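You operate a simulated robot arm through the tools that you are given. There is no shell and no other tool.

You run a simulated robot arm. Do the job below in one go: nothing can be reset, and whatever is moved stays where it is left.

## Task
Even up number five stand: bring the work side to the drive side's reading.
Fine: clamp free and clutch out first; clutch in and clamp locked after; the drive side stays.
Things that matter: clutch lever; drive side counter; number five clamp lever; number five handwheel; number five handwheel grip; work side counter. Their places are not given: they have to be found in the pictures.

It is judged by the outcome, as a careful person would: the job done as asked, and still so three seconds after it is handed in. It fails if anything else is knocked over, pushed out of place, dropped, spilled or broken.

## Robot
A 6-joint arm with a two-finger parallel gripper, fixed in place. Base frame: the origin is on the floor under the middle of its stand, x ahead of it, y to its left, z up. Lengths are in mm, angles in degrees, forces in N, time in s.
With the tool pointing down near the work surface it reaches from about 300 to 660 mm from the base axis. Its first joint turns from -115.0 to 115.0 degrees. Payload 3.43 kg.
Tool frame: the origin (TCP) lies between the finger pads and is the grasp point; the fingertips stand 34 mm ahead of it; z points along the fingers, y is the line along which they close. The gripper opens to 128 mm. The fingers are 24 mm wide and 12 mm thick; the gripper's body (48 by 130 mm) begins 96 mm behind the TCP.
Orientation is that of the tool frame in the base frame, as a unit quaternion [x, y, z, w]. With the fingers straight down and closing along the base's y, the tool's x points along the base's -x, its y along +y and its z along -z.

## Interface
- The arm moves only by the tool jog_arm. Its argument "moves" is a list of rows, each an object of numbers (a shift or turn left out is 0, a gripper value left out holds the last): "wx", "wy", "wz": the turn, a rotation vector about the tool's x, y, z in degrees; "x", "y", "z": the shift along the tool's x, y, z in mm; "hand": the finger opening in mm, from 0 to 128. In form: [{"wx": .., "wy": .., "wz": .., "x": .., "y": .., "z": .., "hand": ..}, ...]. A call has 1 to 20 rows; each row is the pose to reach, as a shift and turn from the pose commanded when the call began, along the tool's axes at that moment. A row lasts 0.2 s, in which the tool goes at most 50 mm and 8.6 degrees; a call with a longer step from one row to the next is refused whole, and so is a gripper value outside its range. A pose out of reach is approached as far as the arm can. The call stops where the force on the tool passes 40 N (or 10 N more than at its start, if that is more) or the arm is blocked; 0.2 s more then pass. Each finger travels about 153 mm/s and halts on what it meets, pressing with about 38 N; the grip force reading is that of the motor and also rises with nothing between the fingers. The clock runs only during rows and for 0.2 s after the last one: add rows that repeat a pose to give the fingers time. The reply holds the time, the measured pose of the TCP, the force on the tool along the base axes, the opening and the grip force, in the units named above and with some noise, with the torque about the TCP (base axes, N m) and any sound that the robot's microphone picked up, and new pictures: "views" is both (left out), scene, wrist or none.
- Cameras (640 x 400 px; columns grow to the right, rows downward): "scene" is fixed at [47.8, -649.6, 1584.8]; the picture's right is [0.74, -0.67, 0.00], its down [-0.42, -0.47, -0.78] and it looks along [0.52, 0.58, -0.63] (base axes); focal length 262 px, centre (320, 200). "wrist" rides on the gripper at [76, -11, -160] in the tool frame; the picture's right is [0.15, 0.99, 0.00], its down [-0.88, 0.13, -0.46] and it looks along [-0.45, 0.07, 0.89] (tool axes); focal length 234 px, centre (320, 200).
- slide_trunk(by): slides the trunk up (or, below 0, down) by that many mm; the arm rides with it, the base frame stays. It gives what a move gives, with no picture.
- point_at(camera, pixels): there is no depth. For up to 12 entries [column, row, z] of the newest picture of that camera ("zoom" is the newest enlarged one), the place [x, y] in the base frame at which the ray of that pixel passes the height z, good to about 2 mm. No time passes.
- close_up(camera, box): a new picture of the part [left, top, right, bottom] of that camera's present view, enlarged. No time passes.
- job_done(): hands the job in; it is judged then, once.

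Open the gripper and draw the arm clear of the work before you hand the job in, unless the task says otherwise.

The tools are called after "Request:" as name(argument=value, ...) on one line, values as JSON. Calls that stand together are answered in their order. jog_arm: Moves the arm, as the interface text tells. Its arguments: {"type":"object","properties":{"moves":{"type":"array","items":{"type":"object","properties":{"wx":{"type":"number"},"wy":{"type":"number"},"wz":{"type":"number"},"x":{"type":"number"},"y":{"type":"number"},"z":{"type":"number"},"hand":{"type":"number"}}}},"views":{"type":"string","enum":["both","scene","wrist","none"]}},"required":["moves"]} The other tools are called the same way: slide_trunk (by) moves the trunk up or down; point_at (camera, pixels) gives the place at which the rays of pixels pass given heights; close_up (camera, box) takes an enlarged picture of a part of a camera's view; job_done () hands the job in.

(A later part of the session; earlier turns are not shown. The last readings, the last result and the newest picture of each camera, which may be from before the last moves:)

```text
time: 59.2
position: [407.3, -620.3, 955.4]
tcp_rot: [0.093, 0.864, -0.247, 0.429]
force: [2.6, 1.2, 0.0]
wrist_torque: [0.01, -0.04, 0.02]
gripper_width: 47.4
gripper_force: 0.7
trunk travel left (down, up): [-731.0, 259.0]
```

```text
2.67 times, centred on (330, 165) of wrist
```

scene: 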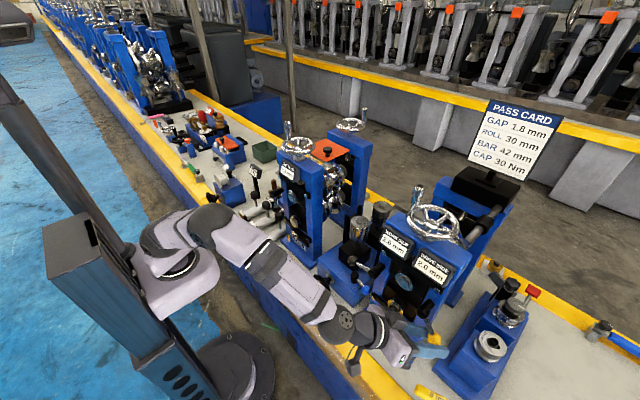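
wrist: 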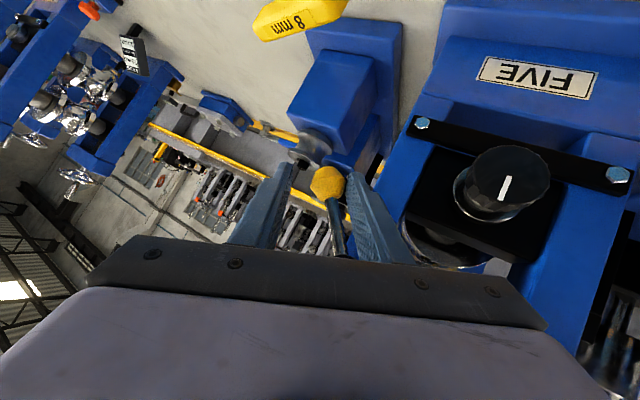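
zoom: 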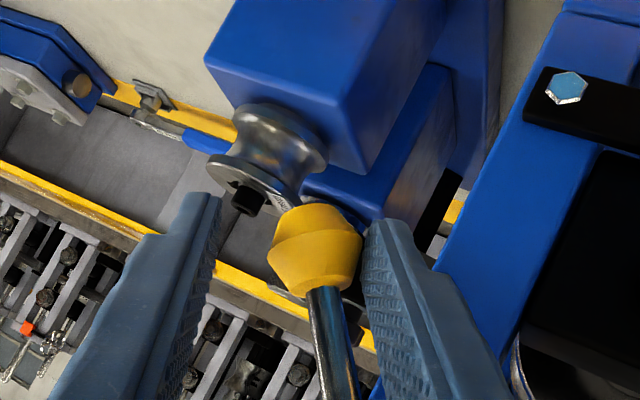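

The clutch lever is at about 35°. Before sweeping further I check where the straightener (roll at scene (490,345), knob (510,310)) stands relative to the outer finger.

Request:
point_at(camera="scene", pixels=[[490, 345, 850], [490, 345, 900], [509, 312, 850], [509, 312, 950], [460, 330, 850], [460, 330, 950]])

Request:
point_at(camera="wrist", pixels=[[307, 150, 850], [307, 150, 900], [340, 60, 850], [340, 60, 900], [326, 182, 930], [326, 182, 950]])

Request:
close_up(camera="scene", box=[380, 260, 540, 400])

```text
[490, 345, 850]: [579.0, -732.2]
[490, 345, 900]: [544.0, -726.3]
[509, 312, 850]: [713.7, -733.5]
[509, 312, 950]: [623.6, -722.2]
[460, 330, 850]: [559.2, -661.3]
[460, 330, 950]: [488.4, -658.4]
```

```text
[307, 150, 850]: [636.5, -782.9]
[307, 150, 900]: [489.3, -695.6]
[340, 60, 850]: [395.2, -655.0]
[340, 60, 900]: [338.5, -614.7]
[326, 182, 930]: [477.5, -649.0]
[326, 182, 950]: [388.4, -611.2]
```

```text
2.86 times, centred on (460, 330) of scene
```

zoom: 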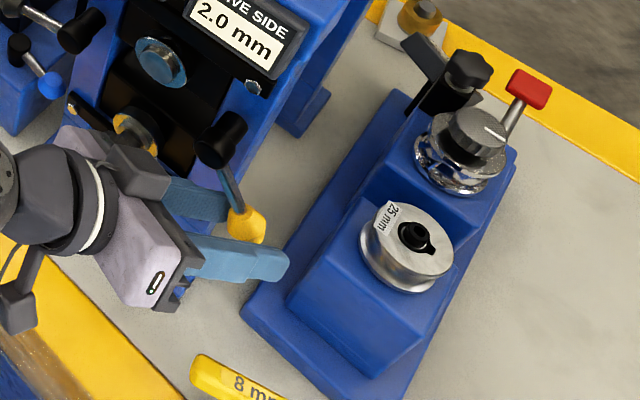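

The straightener is low and behind (x≈570), no conflict. I continue the arc to about 65° with more roll.

Request:
jog_arm(moves=[{"x": -3.5, "y": -7, "z": 0.3, "wz": -5}, {"x": -7.5, "y": -13.5, "z": 0, "wz": -10}, {"x": -12, "y": -19.8, "z": -0.7, "wz": -15}, {"x": -16.7, "y": -25.5, "z": -1.6, "wz": -20}, {"x": -21.6, "y": -30.7, "z": -2.6, "wz": -25}, {"x": -21.6, "y": -30.7, "z": -2.6, "wz": -25}], views="both")

Request:
close_up(camera="scene", box=[360, 250, 480, 360])

```text
time: 60.6
position: [406.9, -644.5, 985.0]
tcp_rot: [-0.095, 0.863, -0.334, 0.365]
force: [0.1, 2.0, 0.0]
wrist_torque: [0.0, 0.0, 0.06]
gripper_width: 47.0
gripper_force: 0.6
trunk travel left (down, up): [-731.0, 259.0]
```

scene: 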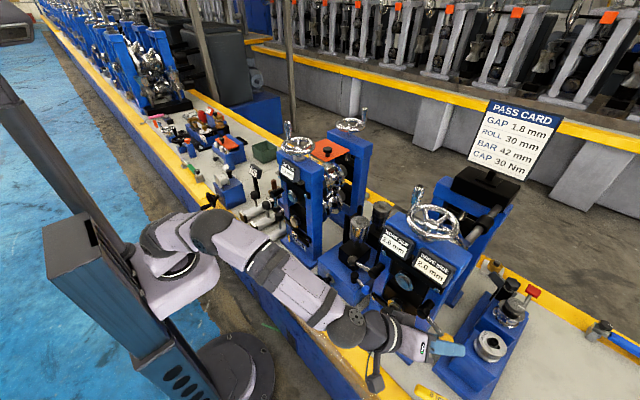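
wrist: 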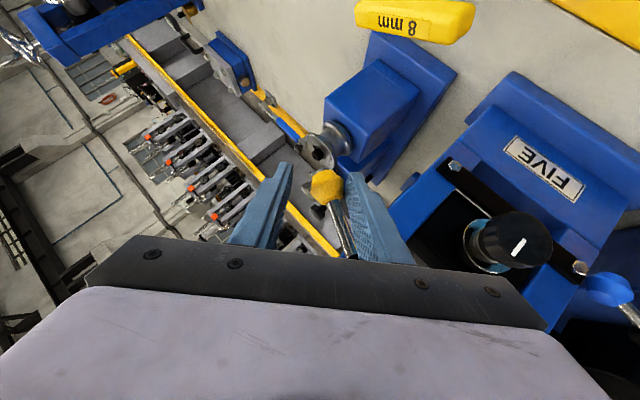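

```text
3.64 times, centred on (420, 305) of scene
```

zoom: 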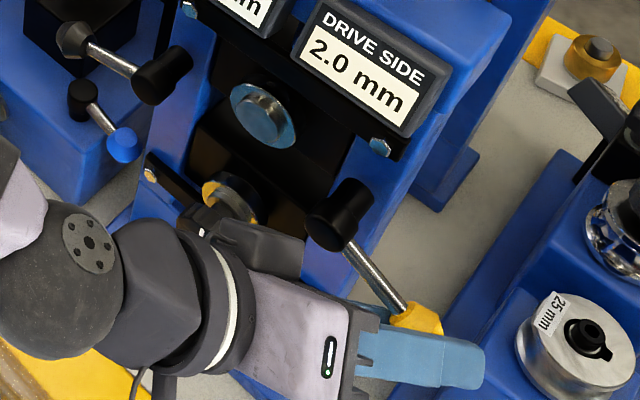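

The lever is at ~63°. I continue upward to bring it to its stop near 90°.

Request:
jog_arm(moves=[{"x": -3, "y": -6.8, "z": -2.2, "wz": -5}, {"x": -6.5, "y": -13, "z": -5, "wz": -10}, {"x": -10.5, "y": -19.2, "z": -8.5, "wz": -15}, {"x": -14.7, "y": -25.3, "z": -12.2, "wz": -20}, {"x": -14.7, "y": -25.3, "z": -12.2, "wz": -20}], views="scene")

Request:
close_up(camera="scene", box=[360, 250, 480, 360])

```text
time: 61.8
position: [408.6, -651.2, 1010.7]
tcp_rot: [-0.246, 0.835, -0.389, 0.302]
force: [2.9, 6.5, -15.9]
wrist_torque: [0.16, 0.17, 0.19]
gripper_width: 54.8
gripper_force: 8.2
trunk travel left (down, up): [-731.0, 259.0]
```

scene: 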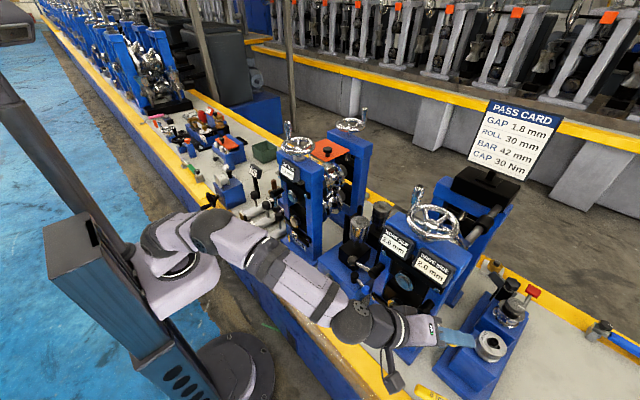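

```text
3.64 times, centred on (420, 305) of scene
```

zoom: 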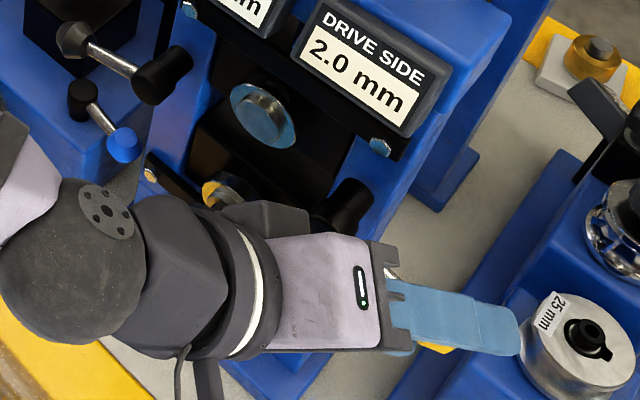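

Force rose to ~17 N – the clutch lever is at its stop. I relieve, open the fingers and withdraw along the tool axis.

Request:
jog_arm(moves=[{"x": 4, "y": 8, "z": 3}, {"x": 4, "y": 8, "z": 3, "hand": 60}, {"x": 4, "y": 8, "z": 3, "hand": 64}, {"x": 4, "y": 8, "z": -30, "hand": 64}, {"x": 4, "y": 8, "z": -70, "hand": 64}, {"x": 4, "y": 8, "z": -100, "hand": 64}, {"x": 4, "y": 8, "z": -100, "hand": 64}], views="both")

Request:
close_up(camera="scene", box=[360, 250, 480, 360])

```text
time: 63.4
position: [332.4, -598.4, 1058.3]
tcp_rot: [-0.244, 0.834, -0.392, 0.302]
force: [-0.6, 0.5, 0.3]
wrist_torque: [0.01, 0.02, 0.0]
gripper_width: 63.9
gripper_force: 0.0
trunk travel left (down, up): [-731.0, 259.0]
```

scene: 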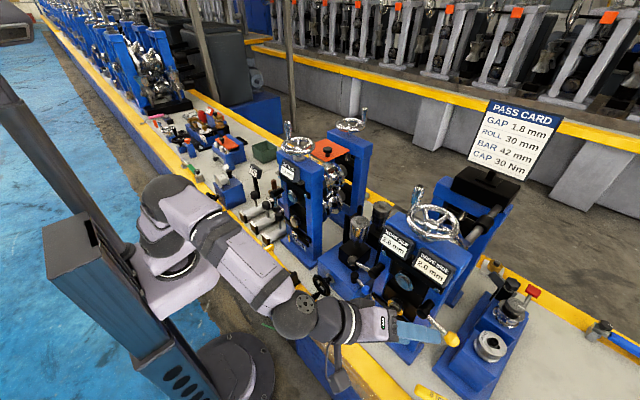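
wrist: 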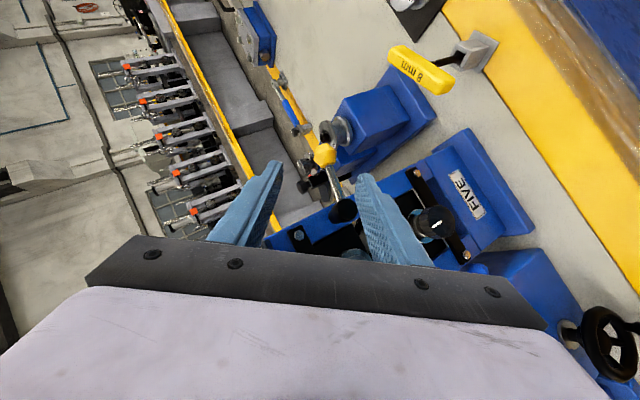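

```text
3.64 times, centred on (420, 305) of scene
```

zoom: 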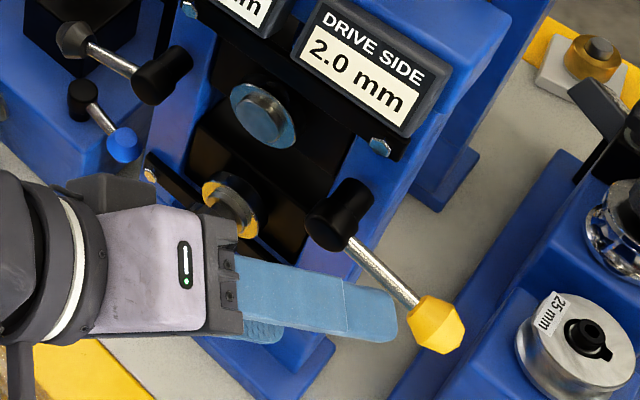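

Both levers are now at 90° (clamp out to +y, clutch out to −y). Next the handwheel: I undo the roll and raise the trunk to work at wheel height (~1190–1250).

Request:
jog_arm(moves=[{"wz": 8, "z": -5}, {"wz": 16, "z": -10}, {"wz": 24, "z": -15}, {"wz": 32, "z": -20}, {"wz": 40, "z": -20}, {"wz": 48, "z": -20}, {"wz": 56, "z": -20}, {"wz": 64, "z": -20}, {"wz": 70, "z": -20}, {"wz": 70, "z": -20}], views="none")

Request:
slide_trunk(by=240)

Request:
jog_arm(moves=[{"x": 0, "hand": 60}], views="both")

```text
time: 65.6
position: [320.1, -588.0, 1068.8]
tcp_rot: [0.278, 0.823, -0.147, 0.473]
force: [0.1, -0.5, -0.3]
wrist_torque: [0.01, -0.01, 0.0]
gripper_width: 64.2
gripper_force: 0.1
trunk travel left (down, up): [-731.0, 259.0]
```

```text
time: 68.1
position: [320.0, -588.8, 1309.5]
tcp_rot: [0.278, 0.823, -0.148, 0.472]
force: [-0.7, 0.2, -0.7]
wrist_torque: [0.0, -0.02, 0.04]
gripper_width: 64.2
gripper_force: 0.1
trunk travel left (down, up): [-971.0, 19.0]
```

```text
time: 68.5
position: [320.3, -588.4, 1309.1]
tcp_rot: [0.278, 0.823, -0.148, 0.472]
force: [-0.9, -0.3, -0.3]
wrist_torque: [0.01, 0.0, 0.01]
gripper_width: 60.1
gripper_force: 0.1
trunk travel left (down, up): [-971.0, 19.0]
```

scene: 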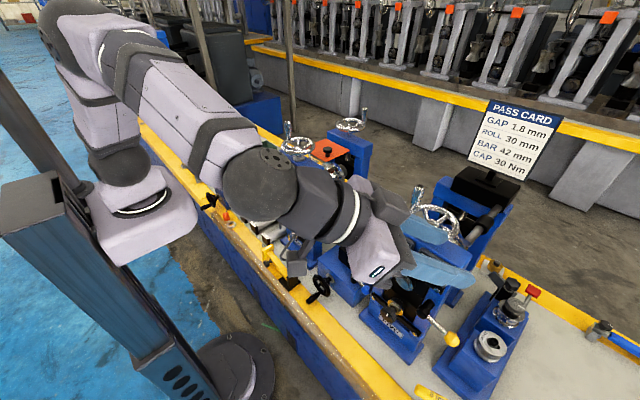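
wrist: 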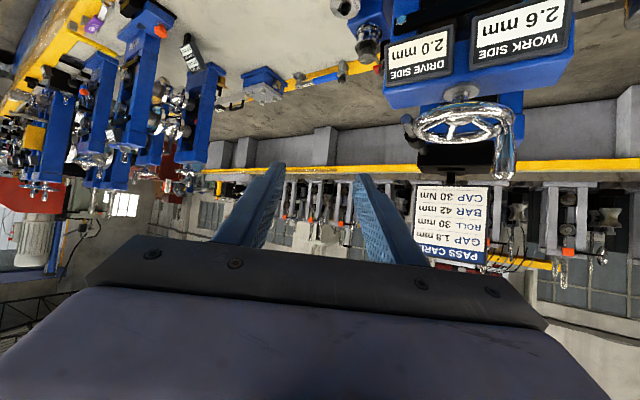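

The wheel is at wrist (462,123) with its grip at (507,150). I enlarge and triangulate it.

Request:
close_up(camera="wrist", box=[380, 60, 560, 200])

Request:
close_up(camera="scene", box=[390, 170, 490, 250])

```text
2.86 times, centred on (470, 130) of wrist
```

zoom: 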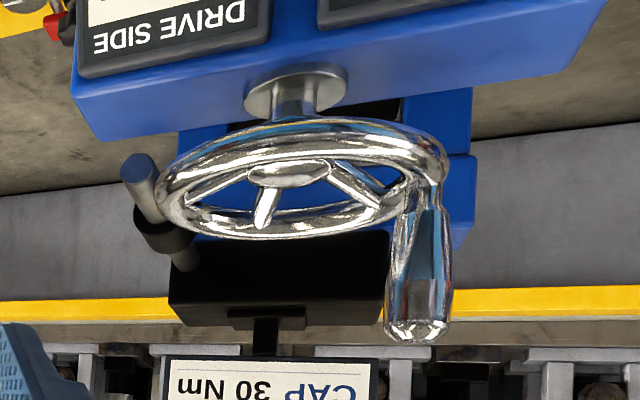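

```text
5.00 times, centred on (440, 210) of scene
```

zoom: 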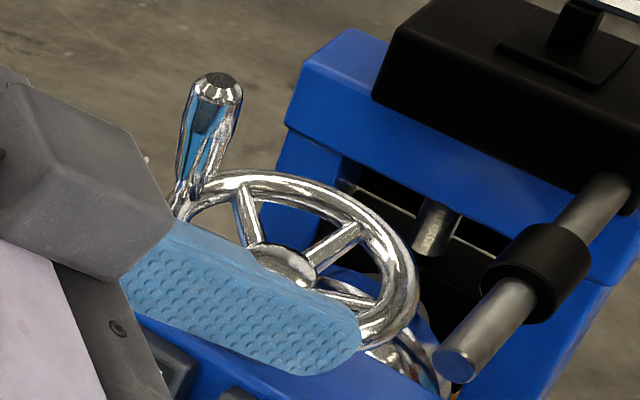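

I query rays for hub, grip top and grip base in both cameras.

Request:
point_at(camera="wrist", pixels=[[459.5, 121.25, 1150], [459.5, 121.25, 1220], [504, 174.5, 1220], [504, 174.5, 1280], [506.75, 126, 1150], [506.75, 126, 1220], [413.3, 128.25, 1190], [514.5, 117.75, 1190]])

Request:
point_at(camera="scene", pixels=[[432.6, 222.4, 1150], [432.6, 222.4, 1220], [419.4, 187, 1220], [419.4, 187, 1280], [413, 211, 1150], [413, 211, 1220]])

```text
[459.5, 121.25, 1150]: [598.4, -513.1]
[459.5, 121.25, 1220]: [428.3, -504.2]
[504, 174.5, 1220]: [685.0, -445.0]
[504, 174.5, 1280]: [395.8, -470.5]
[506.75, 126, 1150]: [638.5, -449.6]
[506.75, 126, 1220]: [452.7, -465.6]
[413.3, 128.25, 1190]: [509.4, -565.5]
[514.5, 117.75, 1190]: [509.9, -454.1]
```

```text
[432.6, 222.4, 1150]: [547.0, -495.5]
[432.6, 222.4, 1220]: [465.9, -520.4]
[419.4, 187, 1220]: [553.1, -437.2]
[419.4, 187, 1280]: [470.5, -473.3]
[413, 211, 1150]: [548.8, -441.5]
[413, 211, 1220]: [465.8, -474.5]
```

Hub is about (500,-509,1190) and the grip stands at about +y of it, (500,-455), z≈1200–1258. I check the nearby rod with the black collar and the black box behind for clearance.

Request:
point_at(camera="wrist", pixels=[[405.9, 117.75, 1150], [405.9, 117.75, 1220], [420, 140, 1150], [420, 140, 1220], [440, 158, 1200], [440, 158, 1260]])

Request:
point_at(camera="scene", pixels=[[467, 243, 1100], [467, 243, 1200], [483, 226, 1100], [483, 226, 1200], [457, 191, 1200], [457, 191, 1260]])

```text
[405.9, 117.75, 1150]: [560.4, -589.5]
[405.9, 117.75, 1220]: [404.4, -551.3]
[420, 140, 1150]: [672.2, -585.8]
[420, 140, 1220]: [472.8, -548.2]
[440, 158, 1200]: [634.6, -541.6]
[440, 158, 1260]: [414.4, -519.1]
```

```text
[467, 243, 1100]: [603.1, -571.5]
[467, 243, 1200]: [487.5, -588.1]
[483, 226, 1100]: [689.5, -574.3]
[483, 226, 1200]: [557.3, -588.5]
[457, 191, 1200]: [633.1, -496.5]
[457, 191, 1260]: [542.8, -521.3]
```

Clearances are fine if the finger tips stay above z≈1205. I move to a stand-off in line with the grip, at about (437,-410,1286), fingers 60 open.

Request:
jog_arm(moves=[{"x": 6, "y": 42, "z": 0.7, "hand": 60}, {"x": 12, "y": 85, "z": 1.3}, {"x": 18, "y": 127, "z": 2}, {"x": 24, "y": 170, "z": 2.6}, {"x": 30, "y": 212, "z": 3.3}, {"x": 30, "y": 212, "z": 3.3}], views="both")

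Request:
close_up(camera="wrist", box=[240, 80, 400, 240])

```text
time: 69.9
position: [435.3, -410.9, 1286.0]
tcp_rot: [0.278, 0.824, -0.147, 0.472]
force: [-0.3, -0.8, 0.1]
wrist_torque: [0.04, -0.01, 0.04]
gripper_width: 60.1
gripper_force: 0.1
trunk travel left (down, up): [-971.0, 19.0]
```

scene: 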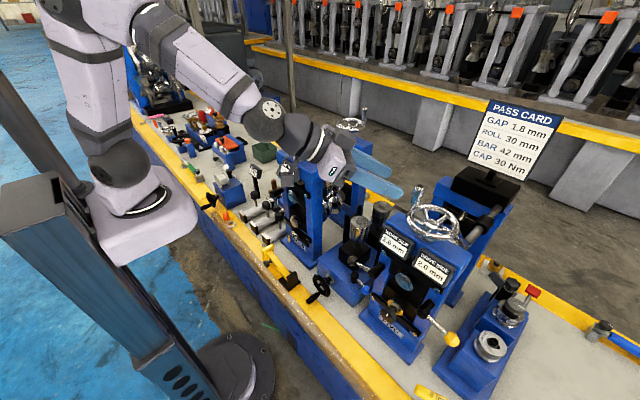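
wrist: 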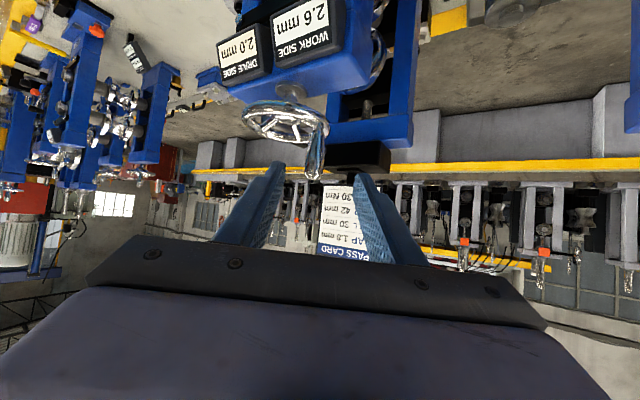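

```text
2.50 times, centred on (320, 160) of wrist
```

zoom: 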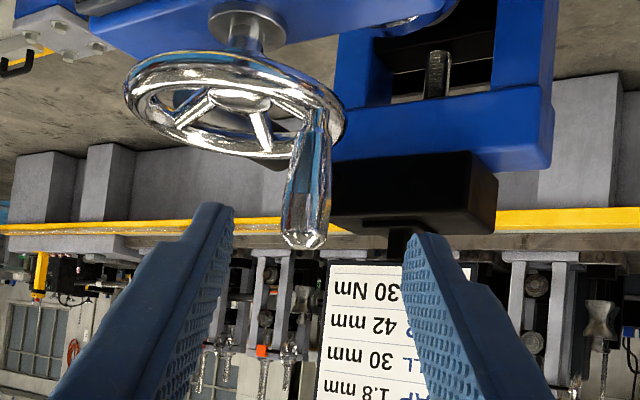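

The grip is centred between the fingers at wrist (315,155). I triangulate the grip again with both cameras for accuracy.

Request:
close_up(camera="scene", box=[390, 175, 480, 245])

Request:
point_at(camera="wrist", pixels=[[313.6, 174.4, 1230], [313.6, 174.4, 1260], [320.4, 130, 1190], [320.4, 130, 1220], [289, 118, 1180], [289, 118, 1200], [251, 118, 1190], [327, 128, 1190]])

```text
5.71 times, centred on (435, 210) of scene
```

zoom: 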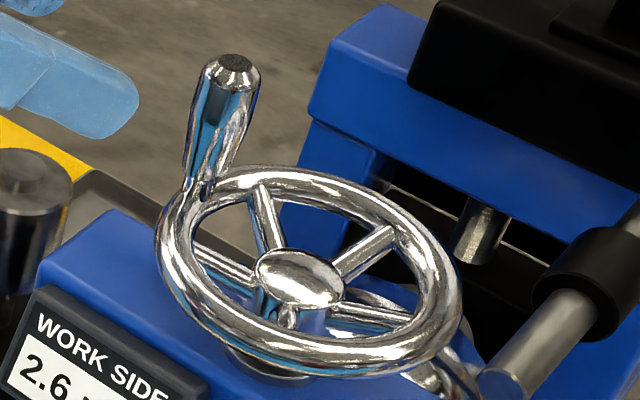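

```text
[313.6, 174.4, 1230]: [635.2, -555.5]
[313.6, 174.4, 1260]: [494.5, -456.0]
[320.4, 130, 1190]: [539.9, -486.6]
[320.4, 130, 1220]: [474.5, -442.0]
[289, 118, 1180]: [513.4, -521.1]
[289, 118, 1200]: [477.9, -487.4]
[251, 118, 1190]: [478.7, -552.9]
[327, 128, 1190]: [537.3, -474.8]
```

The grip axis is at about (498,-459.5) with top z≈1259, wheel centre ≈(499,-508). I advance 91 mm along the tool axis and close on the grip.

Request:
jog_arm(moves=[{"x": -0.3, "y": -0.8, "z": 30}, {"x": -0.6, "y": -1.6, "z": 60}, {"x": -1, "y": -2.5, "z": 91}, {"x": -1, "y": -2.5, "z": 91, "hand": 40}, {"x": -1, "y": -2.5, "z": 91, "hand": 32}], views="both")

Request:
close_up(camera="wrist", box=[240, 80, 400, 240])

Request:
close_up(camera="scene", box=[370, 160, 480, 250])

```text
time: 71.1
position: [500.1, -457.7, 1241.5]
tcp_rot: [0.278, 0.823, -0.148, 0.473]
force: [0.0, 0.2, 0.2]
wrist_torque: [0.0, 0.03, 0.03]
gripper_width: 32.3
gripper_force: 0.1
trunk travel left (down, up): [-971.0, 19.0]
```

scene: 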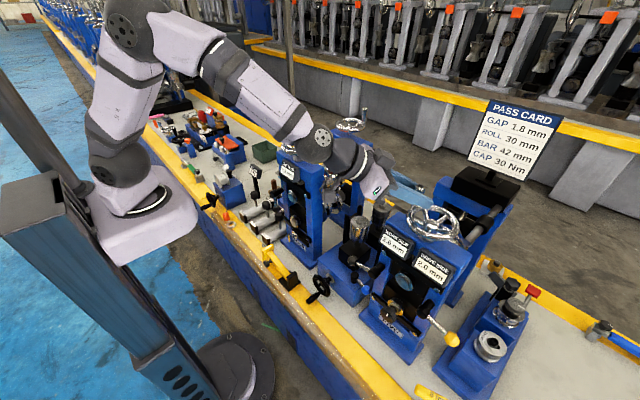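
wrist: 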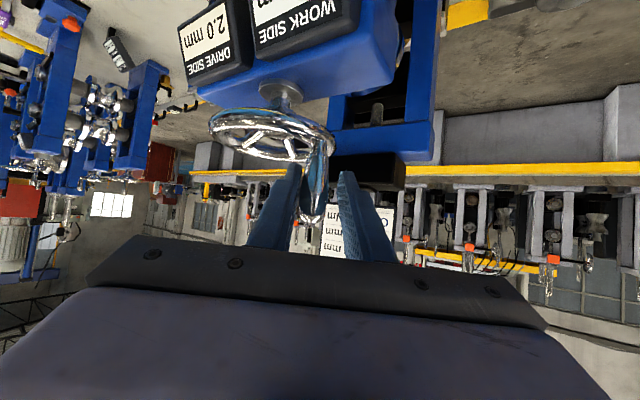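

```text
2.50 times, centred on (320, 160) of wrist
```

zoom: 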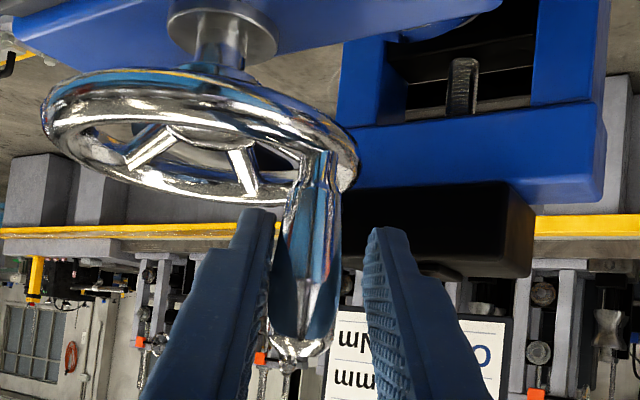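

```text
4.44 times, centred on (425, 205) of scene
```

zoom: 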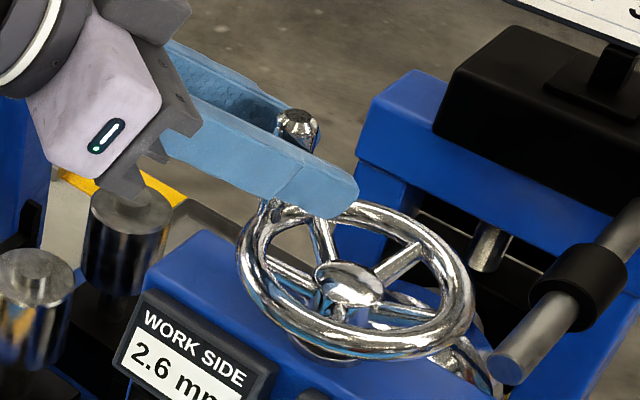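

The grip is between the fingers (slightly toward the left one). I shift 2 mm and close on it.

Request:
jog_arm(moves=[{"y": -2, "hand": 28}, {"y": -2, "hand": 15}, {"y": -2, "hand": 8}, {"y": -2, "hand": 8}, {"y": -2, "hand": 8}], views="both")

Request:
close_up(camera="scene", box=[370, 170, 480, 290])

```text
time: 72.3
position: [497.0, -459.0, 1241.8]
tcp_rot: [0.278, 0.823, -0.147, 0.472]
force: [-0.6, -1.1, 1.6]
wrist_torque: [-0.01, 0.11, -0.03]
gripper_width: 19.6
gripper_force: 45.0
trunk travel left (down, up): [-971.0, 19.0]
```

scene: 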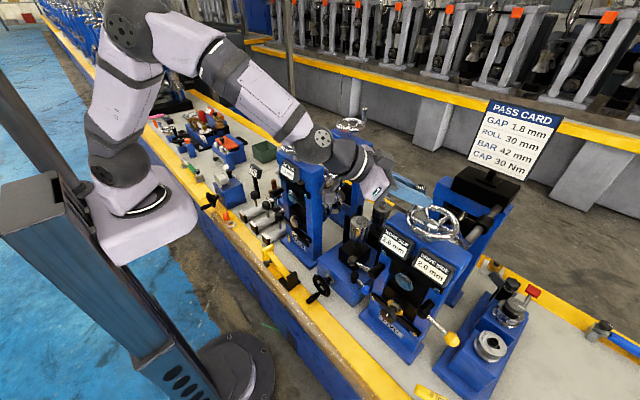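
wrist: 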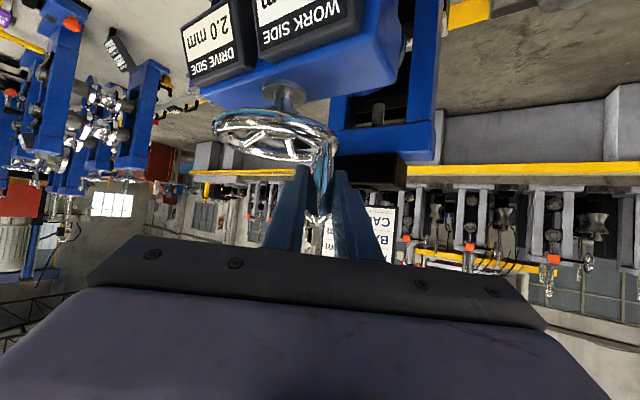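

```text
3.33 times, centred on (425, 230) of scene
```

zoom: 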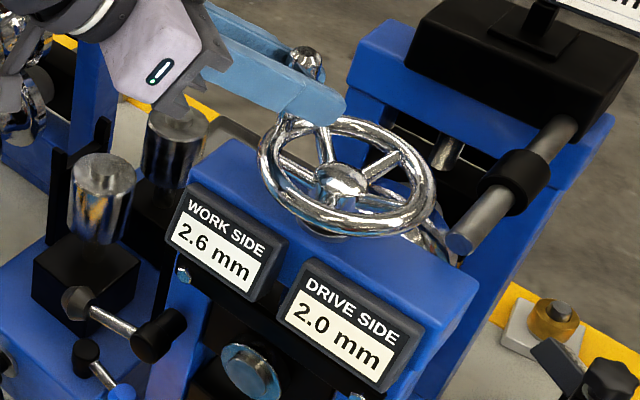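

Gripped (opening 19.6, 45 N), and both counters are readable. I test-turn about 20° clockwise seen from above (toward +x).

Request:
jog_arm(moves=[{"x": -3.7, "y": 4.8, "z": 6.4}, {"x": -7.5, "y": 8.2, "z": 13}, {"x": -7.5, "y": 8.2, "z": 13}], views="scene")

Request:
close_up(camera="scene", box=[370, 170, 480, 290])

```text
time: 73.1
position: [513.0, -463.3, 1241.5]
tcp_rot: [0.278, 0.823, -0.148, 0.473]
force: [-2.3, -7.2, 3.7]
wrist_torque: [-0.22, 0.05, -0.03]
gripper_width: 19.4
gripper_force: 45.1
trunk travel left (down, up): [-971.0, 19.0]
```

scene: 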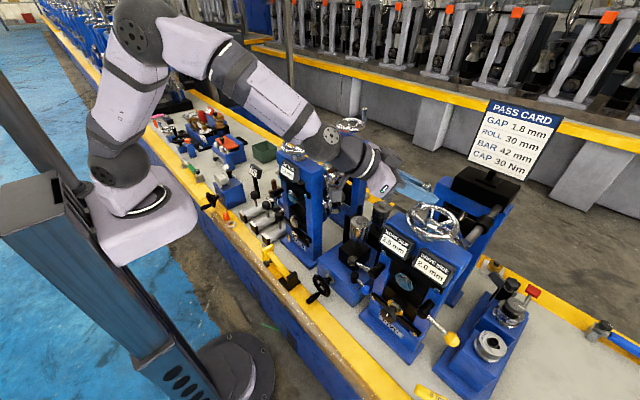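

```text
3.33 times, centred on (425, 230) of scene
```

zoom: 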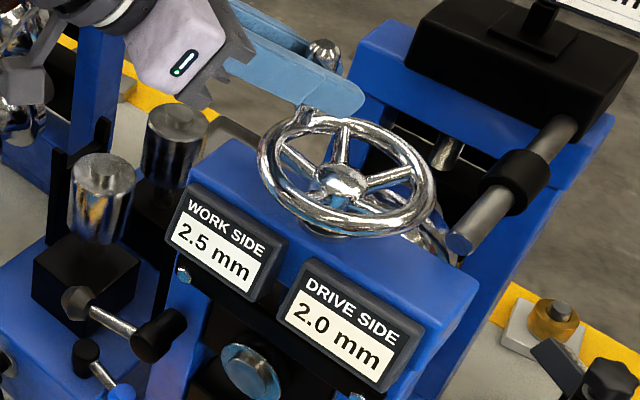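

Clockwise lowers WORK SIDE (2.5 now) while DRIVE SIDE stays at 2.0 – clutch and clamp are right. I turn a further 20°.

Request:
jog_arm(moves=[{"x": -4.6, "y": 0.8, "z": 7.8}, {"x": -8.9, "y": 1.3, "z": 15.1}, {"x": -8.9, "y": 1.3, "z": 15.1}], views="scene")

Request:
close_up(camera="scene", box=[370, 170, 480, 290])

```text
time: 73.9
position: [528.1, -472.5, 1242.2]
tcp_rot: [0.278, 0.823, -0.147, 0.474]
force: [-6.2, -6.1, 9.1]
wrist_torque: [0.19, 0.53, -0.07]
gripper_width: 19.2
gripper_force: 44.3
trunk travel left (down, up): [-971.0, 19.0]
```

scene: 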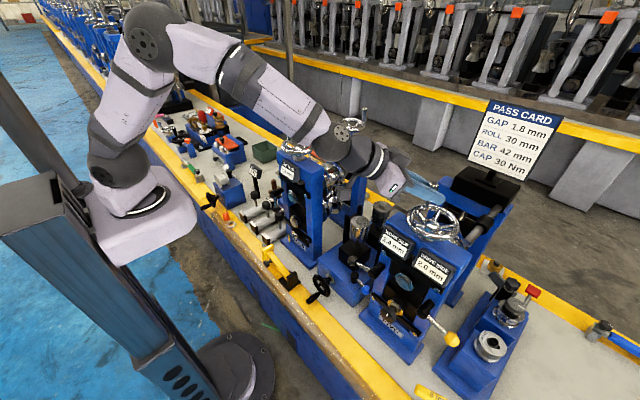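

```text
3.33 times, centred on (425, 230) of scene
```

zoom: 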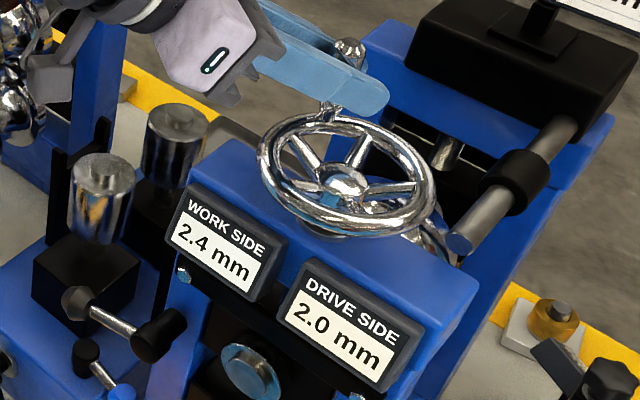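

WORK SIDE reads 2.4, about 0.1 per 20°. I continue another 20° with a slightly corrected circle.

Request:
jog_arm(moves=[{"x": -5.4, "y": -2.2, "z": 7.4}, {"x": -10.2, "y": -4.8, "z": 14}, {"x": -10.2, "y": -4.8, "z": 14}], views="scene")

Request:
close_up(camera="scene", box=[370, 170, 480, 290])

```text
time: 74.7
position: [537.7, -487.7, 1241.3]
tcp_rot: [0.279, 0.823, -0.147, 0.472]
force: [-8.3, -3.0, 2.9]
wrist_torque: [-0.07, 0.12, -0.08]
gripper_width: 19.5
gripper_force: 45.1
trunk travel left (down, up): [-971.0, 19.0]
```

scene: 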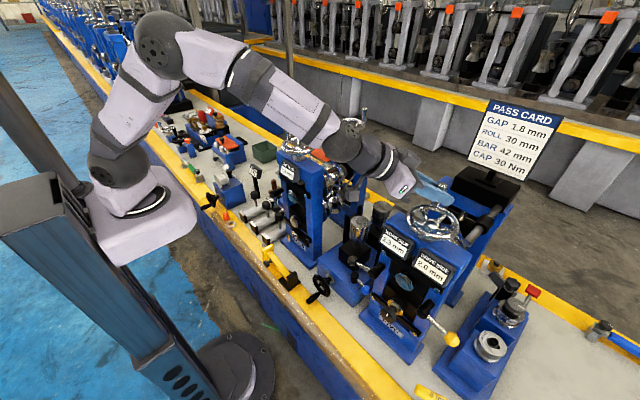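

```text
3.33 times, centred on (425, 230) of scene
```

zoom: 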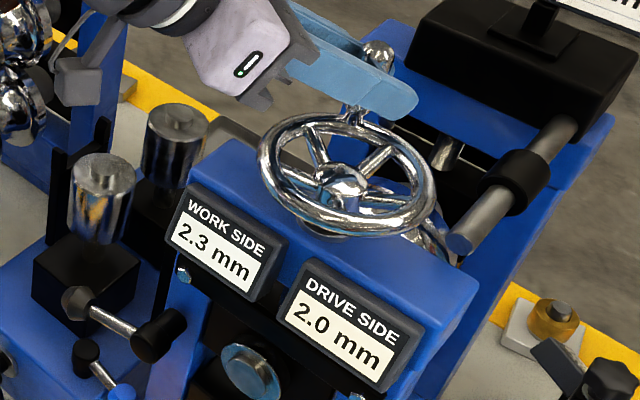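

WORK SIDE reads 2.3. I refit the circle centre to about (493.5,-508), radius 48.8, and turn another 20°.

Request:
jog_arm(moves=[{"x": -3.7, "y": -8, "z": 5.9}, {"x": -7, "y": -13.9, "z": 11.1}, {"x": -7, "y": -13.9, "z": 11.1}], views="scene")

Request:
close_up(camera="scene", box=[370, 170, 480, 290])

```text
time: 75.5
position: [542.1, -504.8, 1241.8]
tcp_rot: [0.279, 0.824, -0.147, 0.472]
force: [-4.1, 1.2, -3.0]
wrist_torque: [0.04, 0.33, -0.02]
gripper_width: 19.3
gripper_force: 44.7
trunk travel left (down, up): [-971.0, 19.0]
```

scene: 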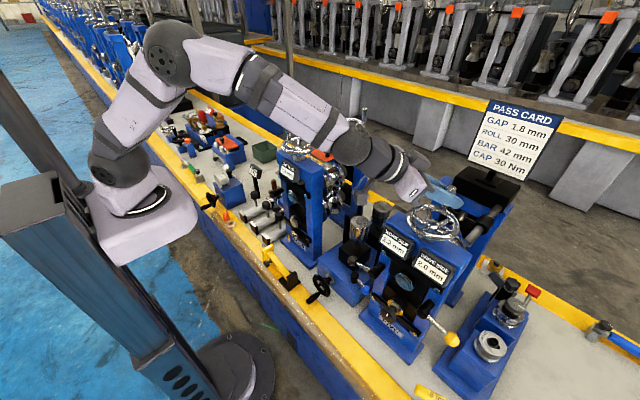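

```text
3.33 times, centred on (425, 230) of scene
```

zoom: 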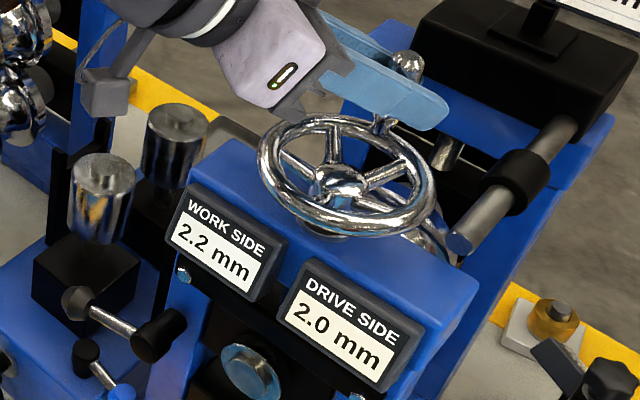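

WORK SIDE reads 2.2 at about 82° of turn. I go on 10° at a time now to find where the reading flips.

Request:
jog_arm(moves=[{"x": -2.9, "y": -7.4, "z": 4.5}, {"x": -2.9, "y": -7.4, "z": 4.5}], views="scene")

Request:
close_up(camera="scene", box=[370, 170, 480, 290])

```text
time: 76.1
position: [542.6, -515.1, 1241.8]
tcp_rot: [0.279, 0.823, -0.148, 0.471]
force: [-6.0, 1.6, -4.5]
wrist_torque: [-0.01, 0.24, -0.01]
gripper_width: 19.2
gripper_force: 44.9
trunk travel left (down, up): [-971.0, 19.0]
```

scene: 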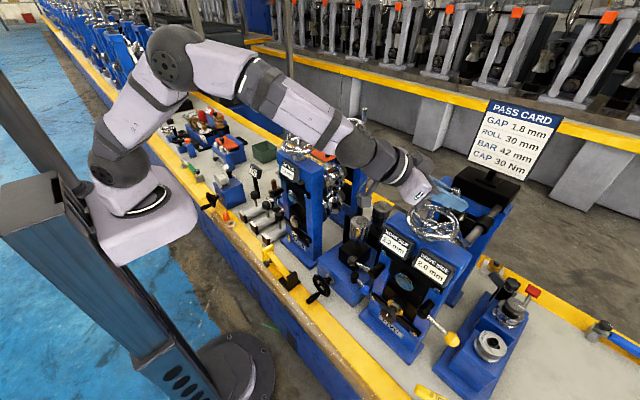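

```text
3.33 times, centred on (425, 230) of scene
```

zoom: 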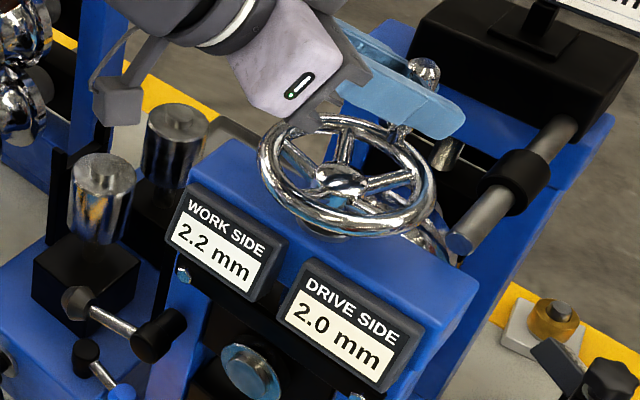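

Still 2.2 at about 93°. Another 10°.

Request:
jog_arm(moves=[{"x": -2, "y": -7.7, "z": 3.1}, {"x": -2, "y": -7.7, "z": 3.1}], views="scene")

Request:
close_up(camera="scene", box=[370, 170, 480, 290])

```text
time: 76.7
position: [538.9, -523.3, 1241.4]
tcp_rot: [0.278, 0.824, -0.147, 0.472]
force: [-6.0, 3.3, -4.7]
wrist_torque: [0.09, 0.33, -0.01]
gripper_width: 19.5
gripper_force: 45.2
trunk travel left (down, up): [-971.0, 19.0]
```

scene: 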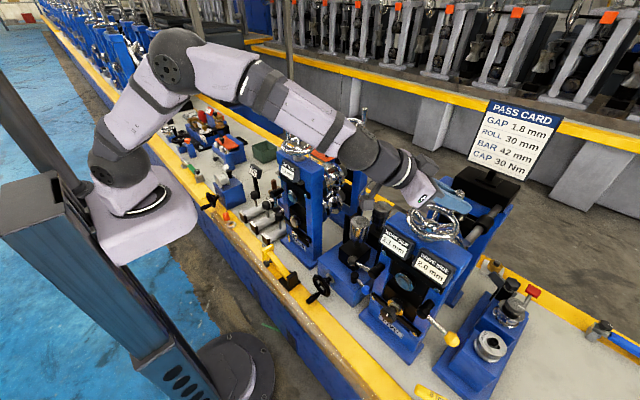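

```text
3.33 times, centred on (425, 230) of scene
```

zoom: 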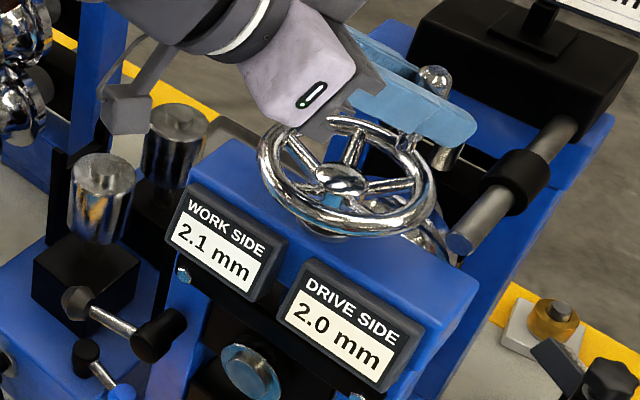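

WORK SIDE reads 2.1. I go on 10° more, then in 5° steps to find the flip to 2.0.

Request:
jog_arm(moves=[{"x": -1, "y": -9.1, "z": 1.3}, {"x": -1, "y": -9.1, "z": 1.3}], views="scene")

Request:
close_up(camera="scene", box=[370, 170, 480, 290])

```text
time: 77.3
position: [535.6, -529.4, 1241.3]
tcp_rot: [0.278, 0.824, -0.147, 0.472]
force: [-7.1, 4.7, -8.3]
wrist_torque: [-0.01, 0.12, -0.01]
gripper_width: 19.4
gripper_force: 45.1
trunk travel left (down, up): [-971.0, 19.0]
```

scene: 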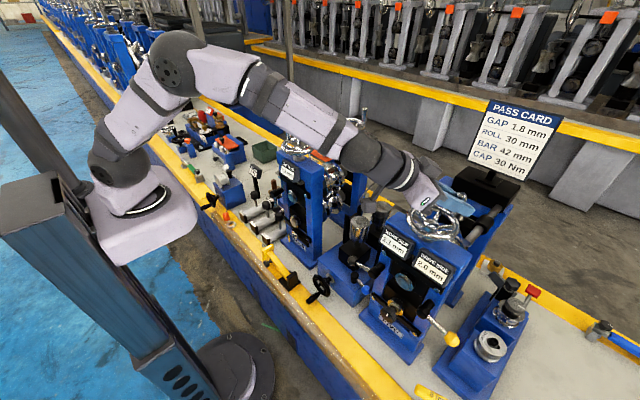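

```text
3.33 times, centred on (425, 230) of scene
```

zoom: 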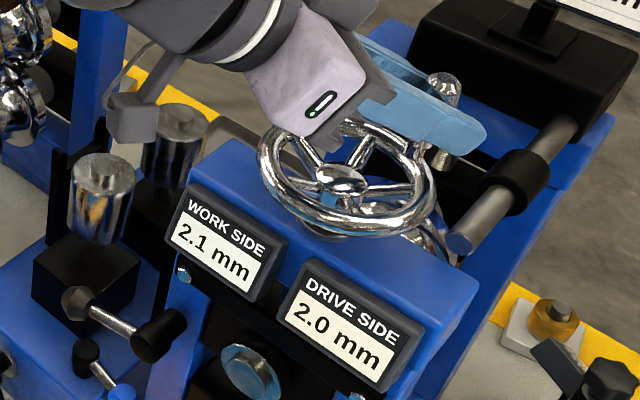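

2.1 at about 113°. I step 5° more (also easing the vertical load).

Request:
jog_arm(moves=[{"x": 1, "y": -4.1, "z": 1}, {"x": 1, "y": -4.1, "z": 1}], views="scene")

Request:
close_up(camera="scene", box=[370, 170, 480, 290])

```text
time: 77.9
position: [534.1, -533.9, 1242.1]
tcp_rot: [0.278, 0.823, -0.148, 0.473]
force: [-5.5, 5.0, -5.2]
wrist_torque: [0.19, 0.46, 0.0]
gripper_width: 19.5
gripper_force: 45.3
trunk travel left (down, up): [-971.0, 19.0]
```

scene: 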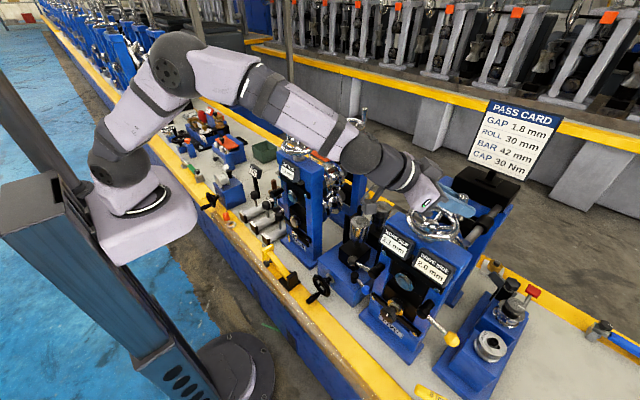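

```text
3.33 times, centred on (425, 230) of scene
```

zoom: 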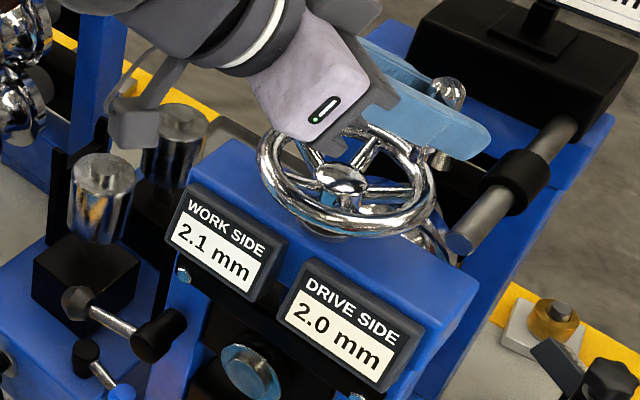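

Still 2.1 at ~118°. Another 5°.

Request:
jog_arm(moves=[{"x": -0.2, "y": -4.2, "z": 0.1}, {"x": -0.2, "y": -4.2, "z": 0.1}], views="scene")

Request:
close_up(camera="scene", box=[370, 170, 480, 290])

```text
time: 78.5
position: [530.5, -537.8, 1242.6]
tcp_rot: [0.277, 0.823, -0.148, 0.473]
force: [-5.3, 4.5, -3.8]
wrist_torque: [0.0, 0.12, -0.01]
gripper_width: 19.3
gripper_force: 44.9
trunk travel left (down, up): [-971.0, 19.0]
```

scene: 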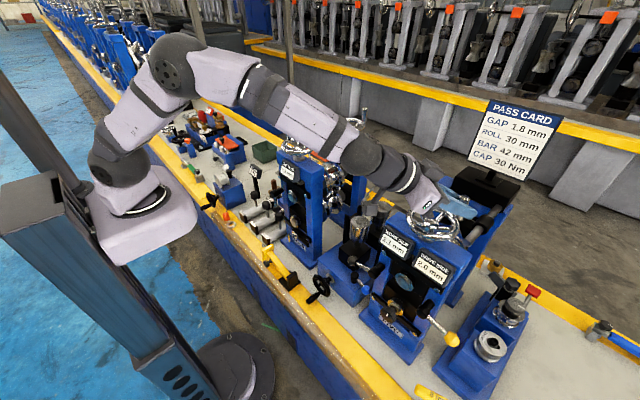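

```text
3.33 times, centred on (425, 230) of scene
```

zoom: 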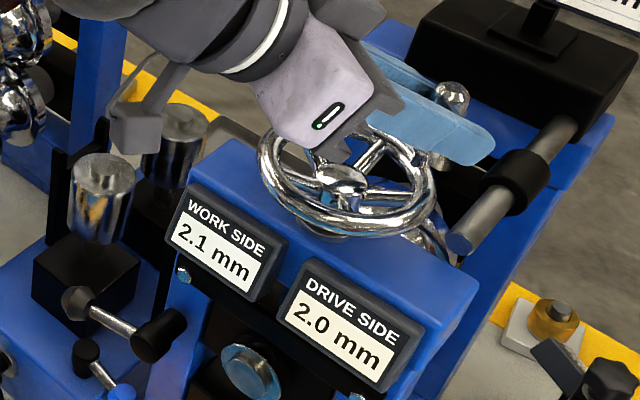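

Still 2.1 at ~124°. Another 5°.

Request:
jog_arm(moves=[{"x": 0.0, "y": -4.2, "z": -0.3}, {"x": 0.0, "y": -4.2, "z": -0.3}], views="scene")

Request:
close_up(camera="scene", box=[370, 170, 480, 290])

```text
time: 79.1
position: [529.6, -540.2, 1242.3]
tcp_rot: [0.278, 0.823, -0.148, 0.473]
force: [-7.3, 7.0, -1.0]
wrist_torque: [0.18, 0.36, -0.03]
gripper_width: 19.6
gripper_force: 45.0
trunk travel left (down, up): [-971.0, 19.0]
```

scene: 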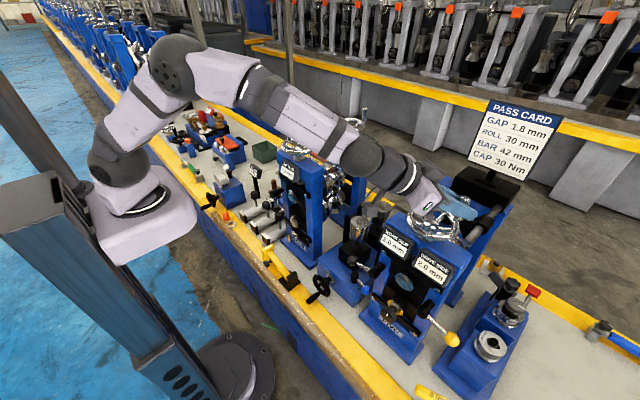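

```text
3.33 times, centred on (425, 230) of scene
```

zoom: 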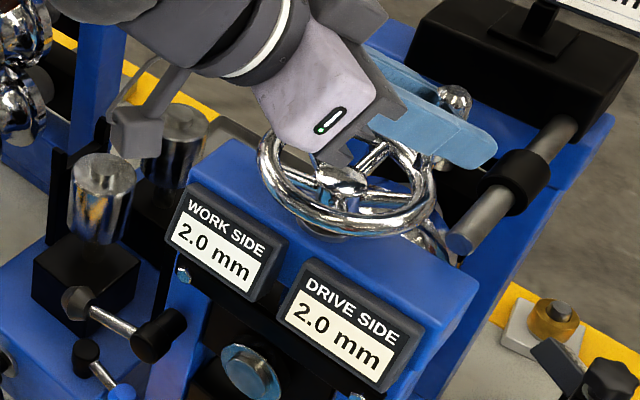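

It just flipped to 2.0 (at ~126–128°). One 0.1 step is ~23°, so the middle of 2.0 lies ~9–10° further; I turn that much.

Request:
jog_arm(moves=[{"x": 0.4, "y": -3.9, "z": -0.9}, {"x": 0.8, "y": -7.7, "z": -1.6}, {"x": 0.8, "y": -7.7, "z": -1.6}], views="scene")

Request:
close_up(camera="scene", box=[370, 170, 480, 290])

```text
time: 79.9
position: [523.5, -544.8, 1242.1]
tcp_rot: [0.277, 0.823, -0.148, 0.473]
force: [-3.4, 6.5, 0.7]
wrist_torque: [0.0, 0.04, 0.01]
gripper_width: 19.5
gripper_force: 44.7
trunk travel left (down, up): [-971.0, 19.0]
```

scene: 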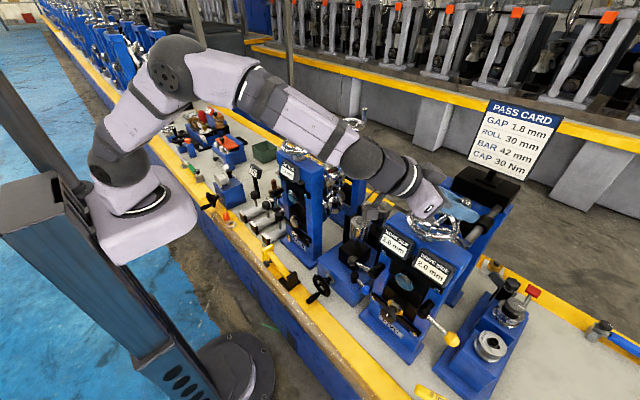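

```text
3.33 times, centred on (425, 230) of scene
```

zoom: 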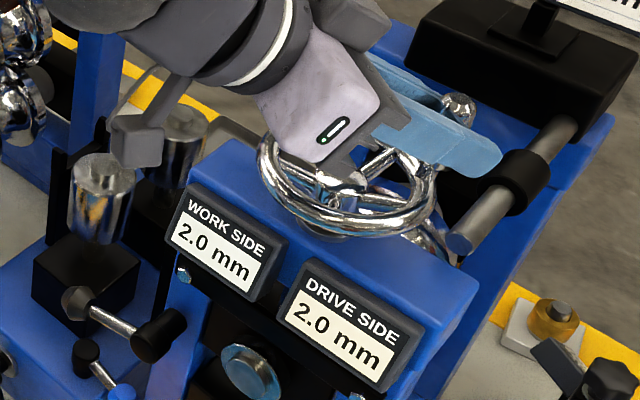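

Both counters read 2.0 mm with the wheel at the middle of the step. I open the fingers and withdraw straight back along the tool axis.

Request:
jog_arm(moves=[{"hand": 30}, {"hand": 46}, {"hand": 50}, {"z": -35, "hand": 50}, {"z": -70, "hand": 50}, {"z": -110, "hand": 50}, {"z": -110, "hand": 50}], views="both")

Request:
close_up(camera="scene", box=[370, 170, 480, 290])

```text
time: 81.5
position: [448.4, -491.3, 1297.5]
tcp_rot: [0.278, 0.824, -0.146, 0.472]
force: [0.3, 0.3, -0.3]
wrist_torque: [-0.02, -0.01, -0.01]
gripper_width: 50.0
gripper_force: 0.0
trunk travel left (down, up): [-971.0, 19.0]
```

scene: 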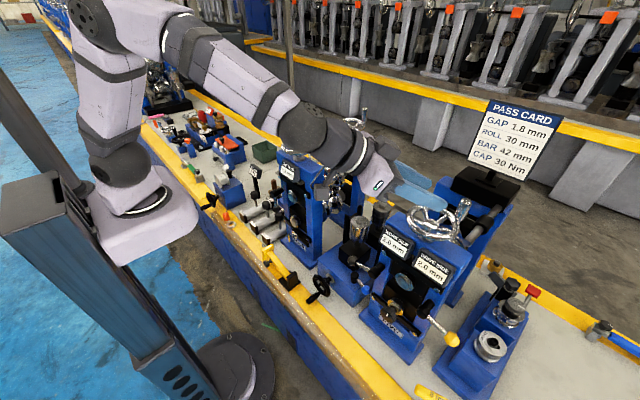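
wrist: 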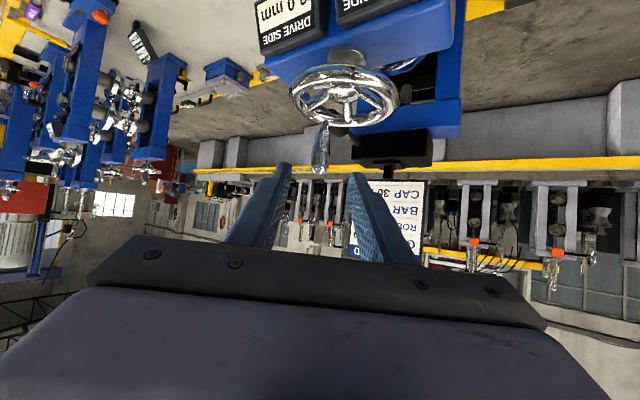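

```text
3.33 times, centred on (425, 230) of scene
```

zoom: 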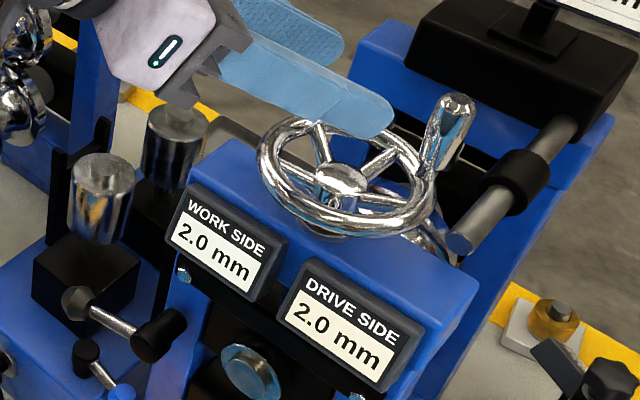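

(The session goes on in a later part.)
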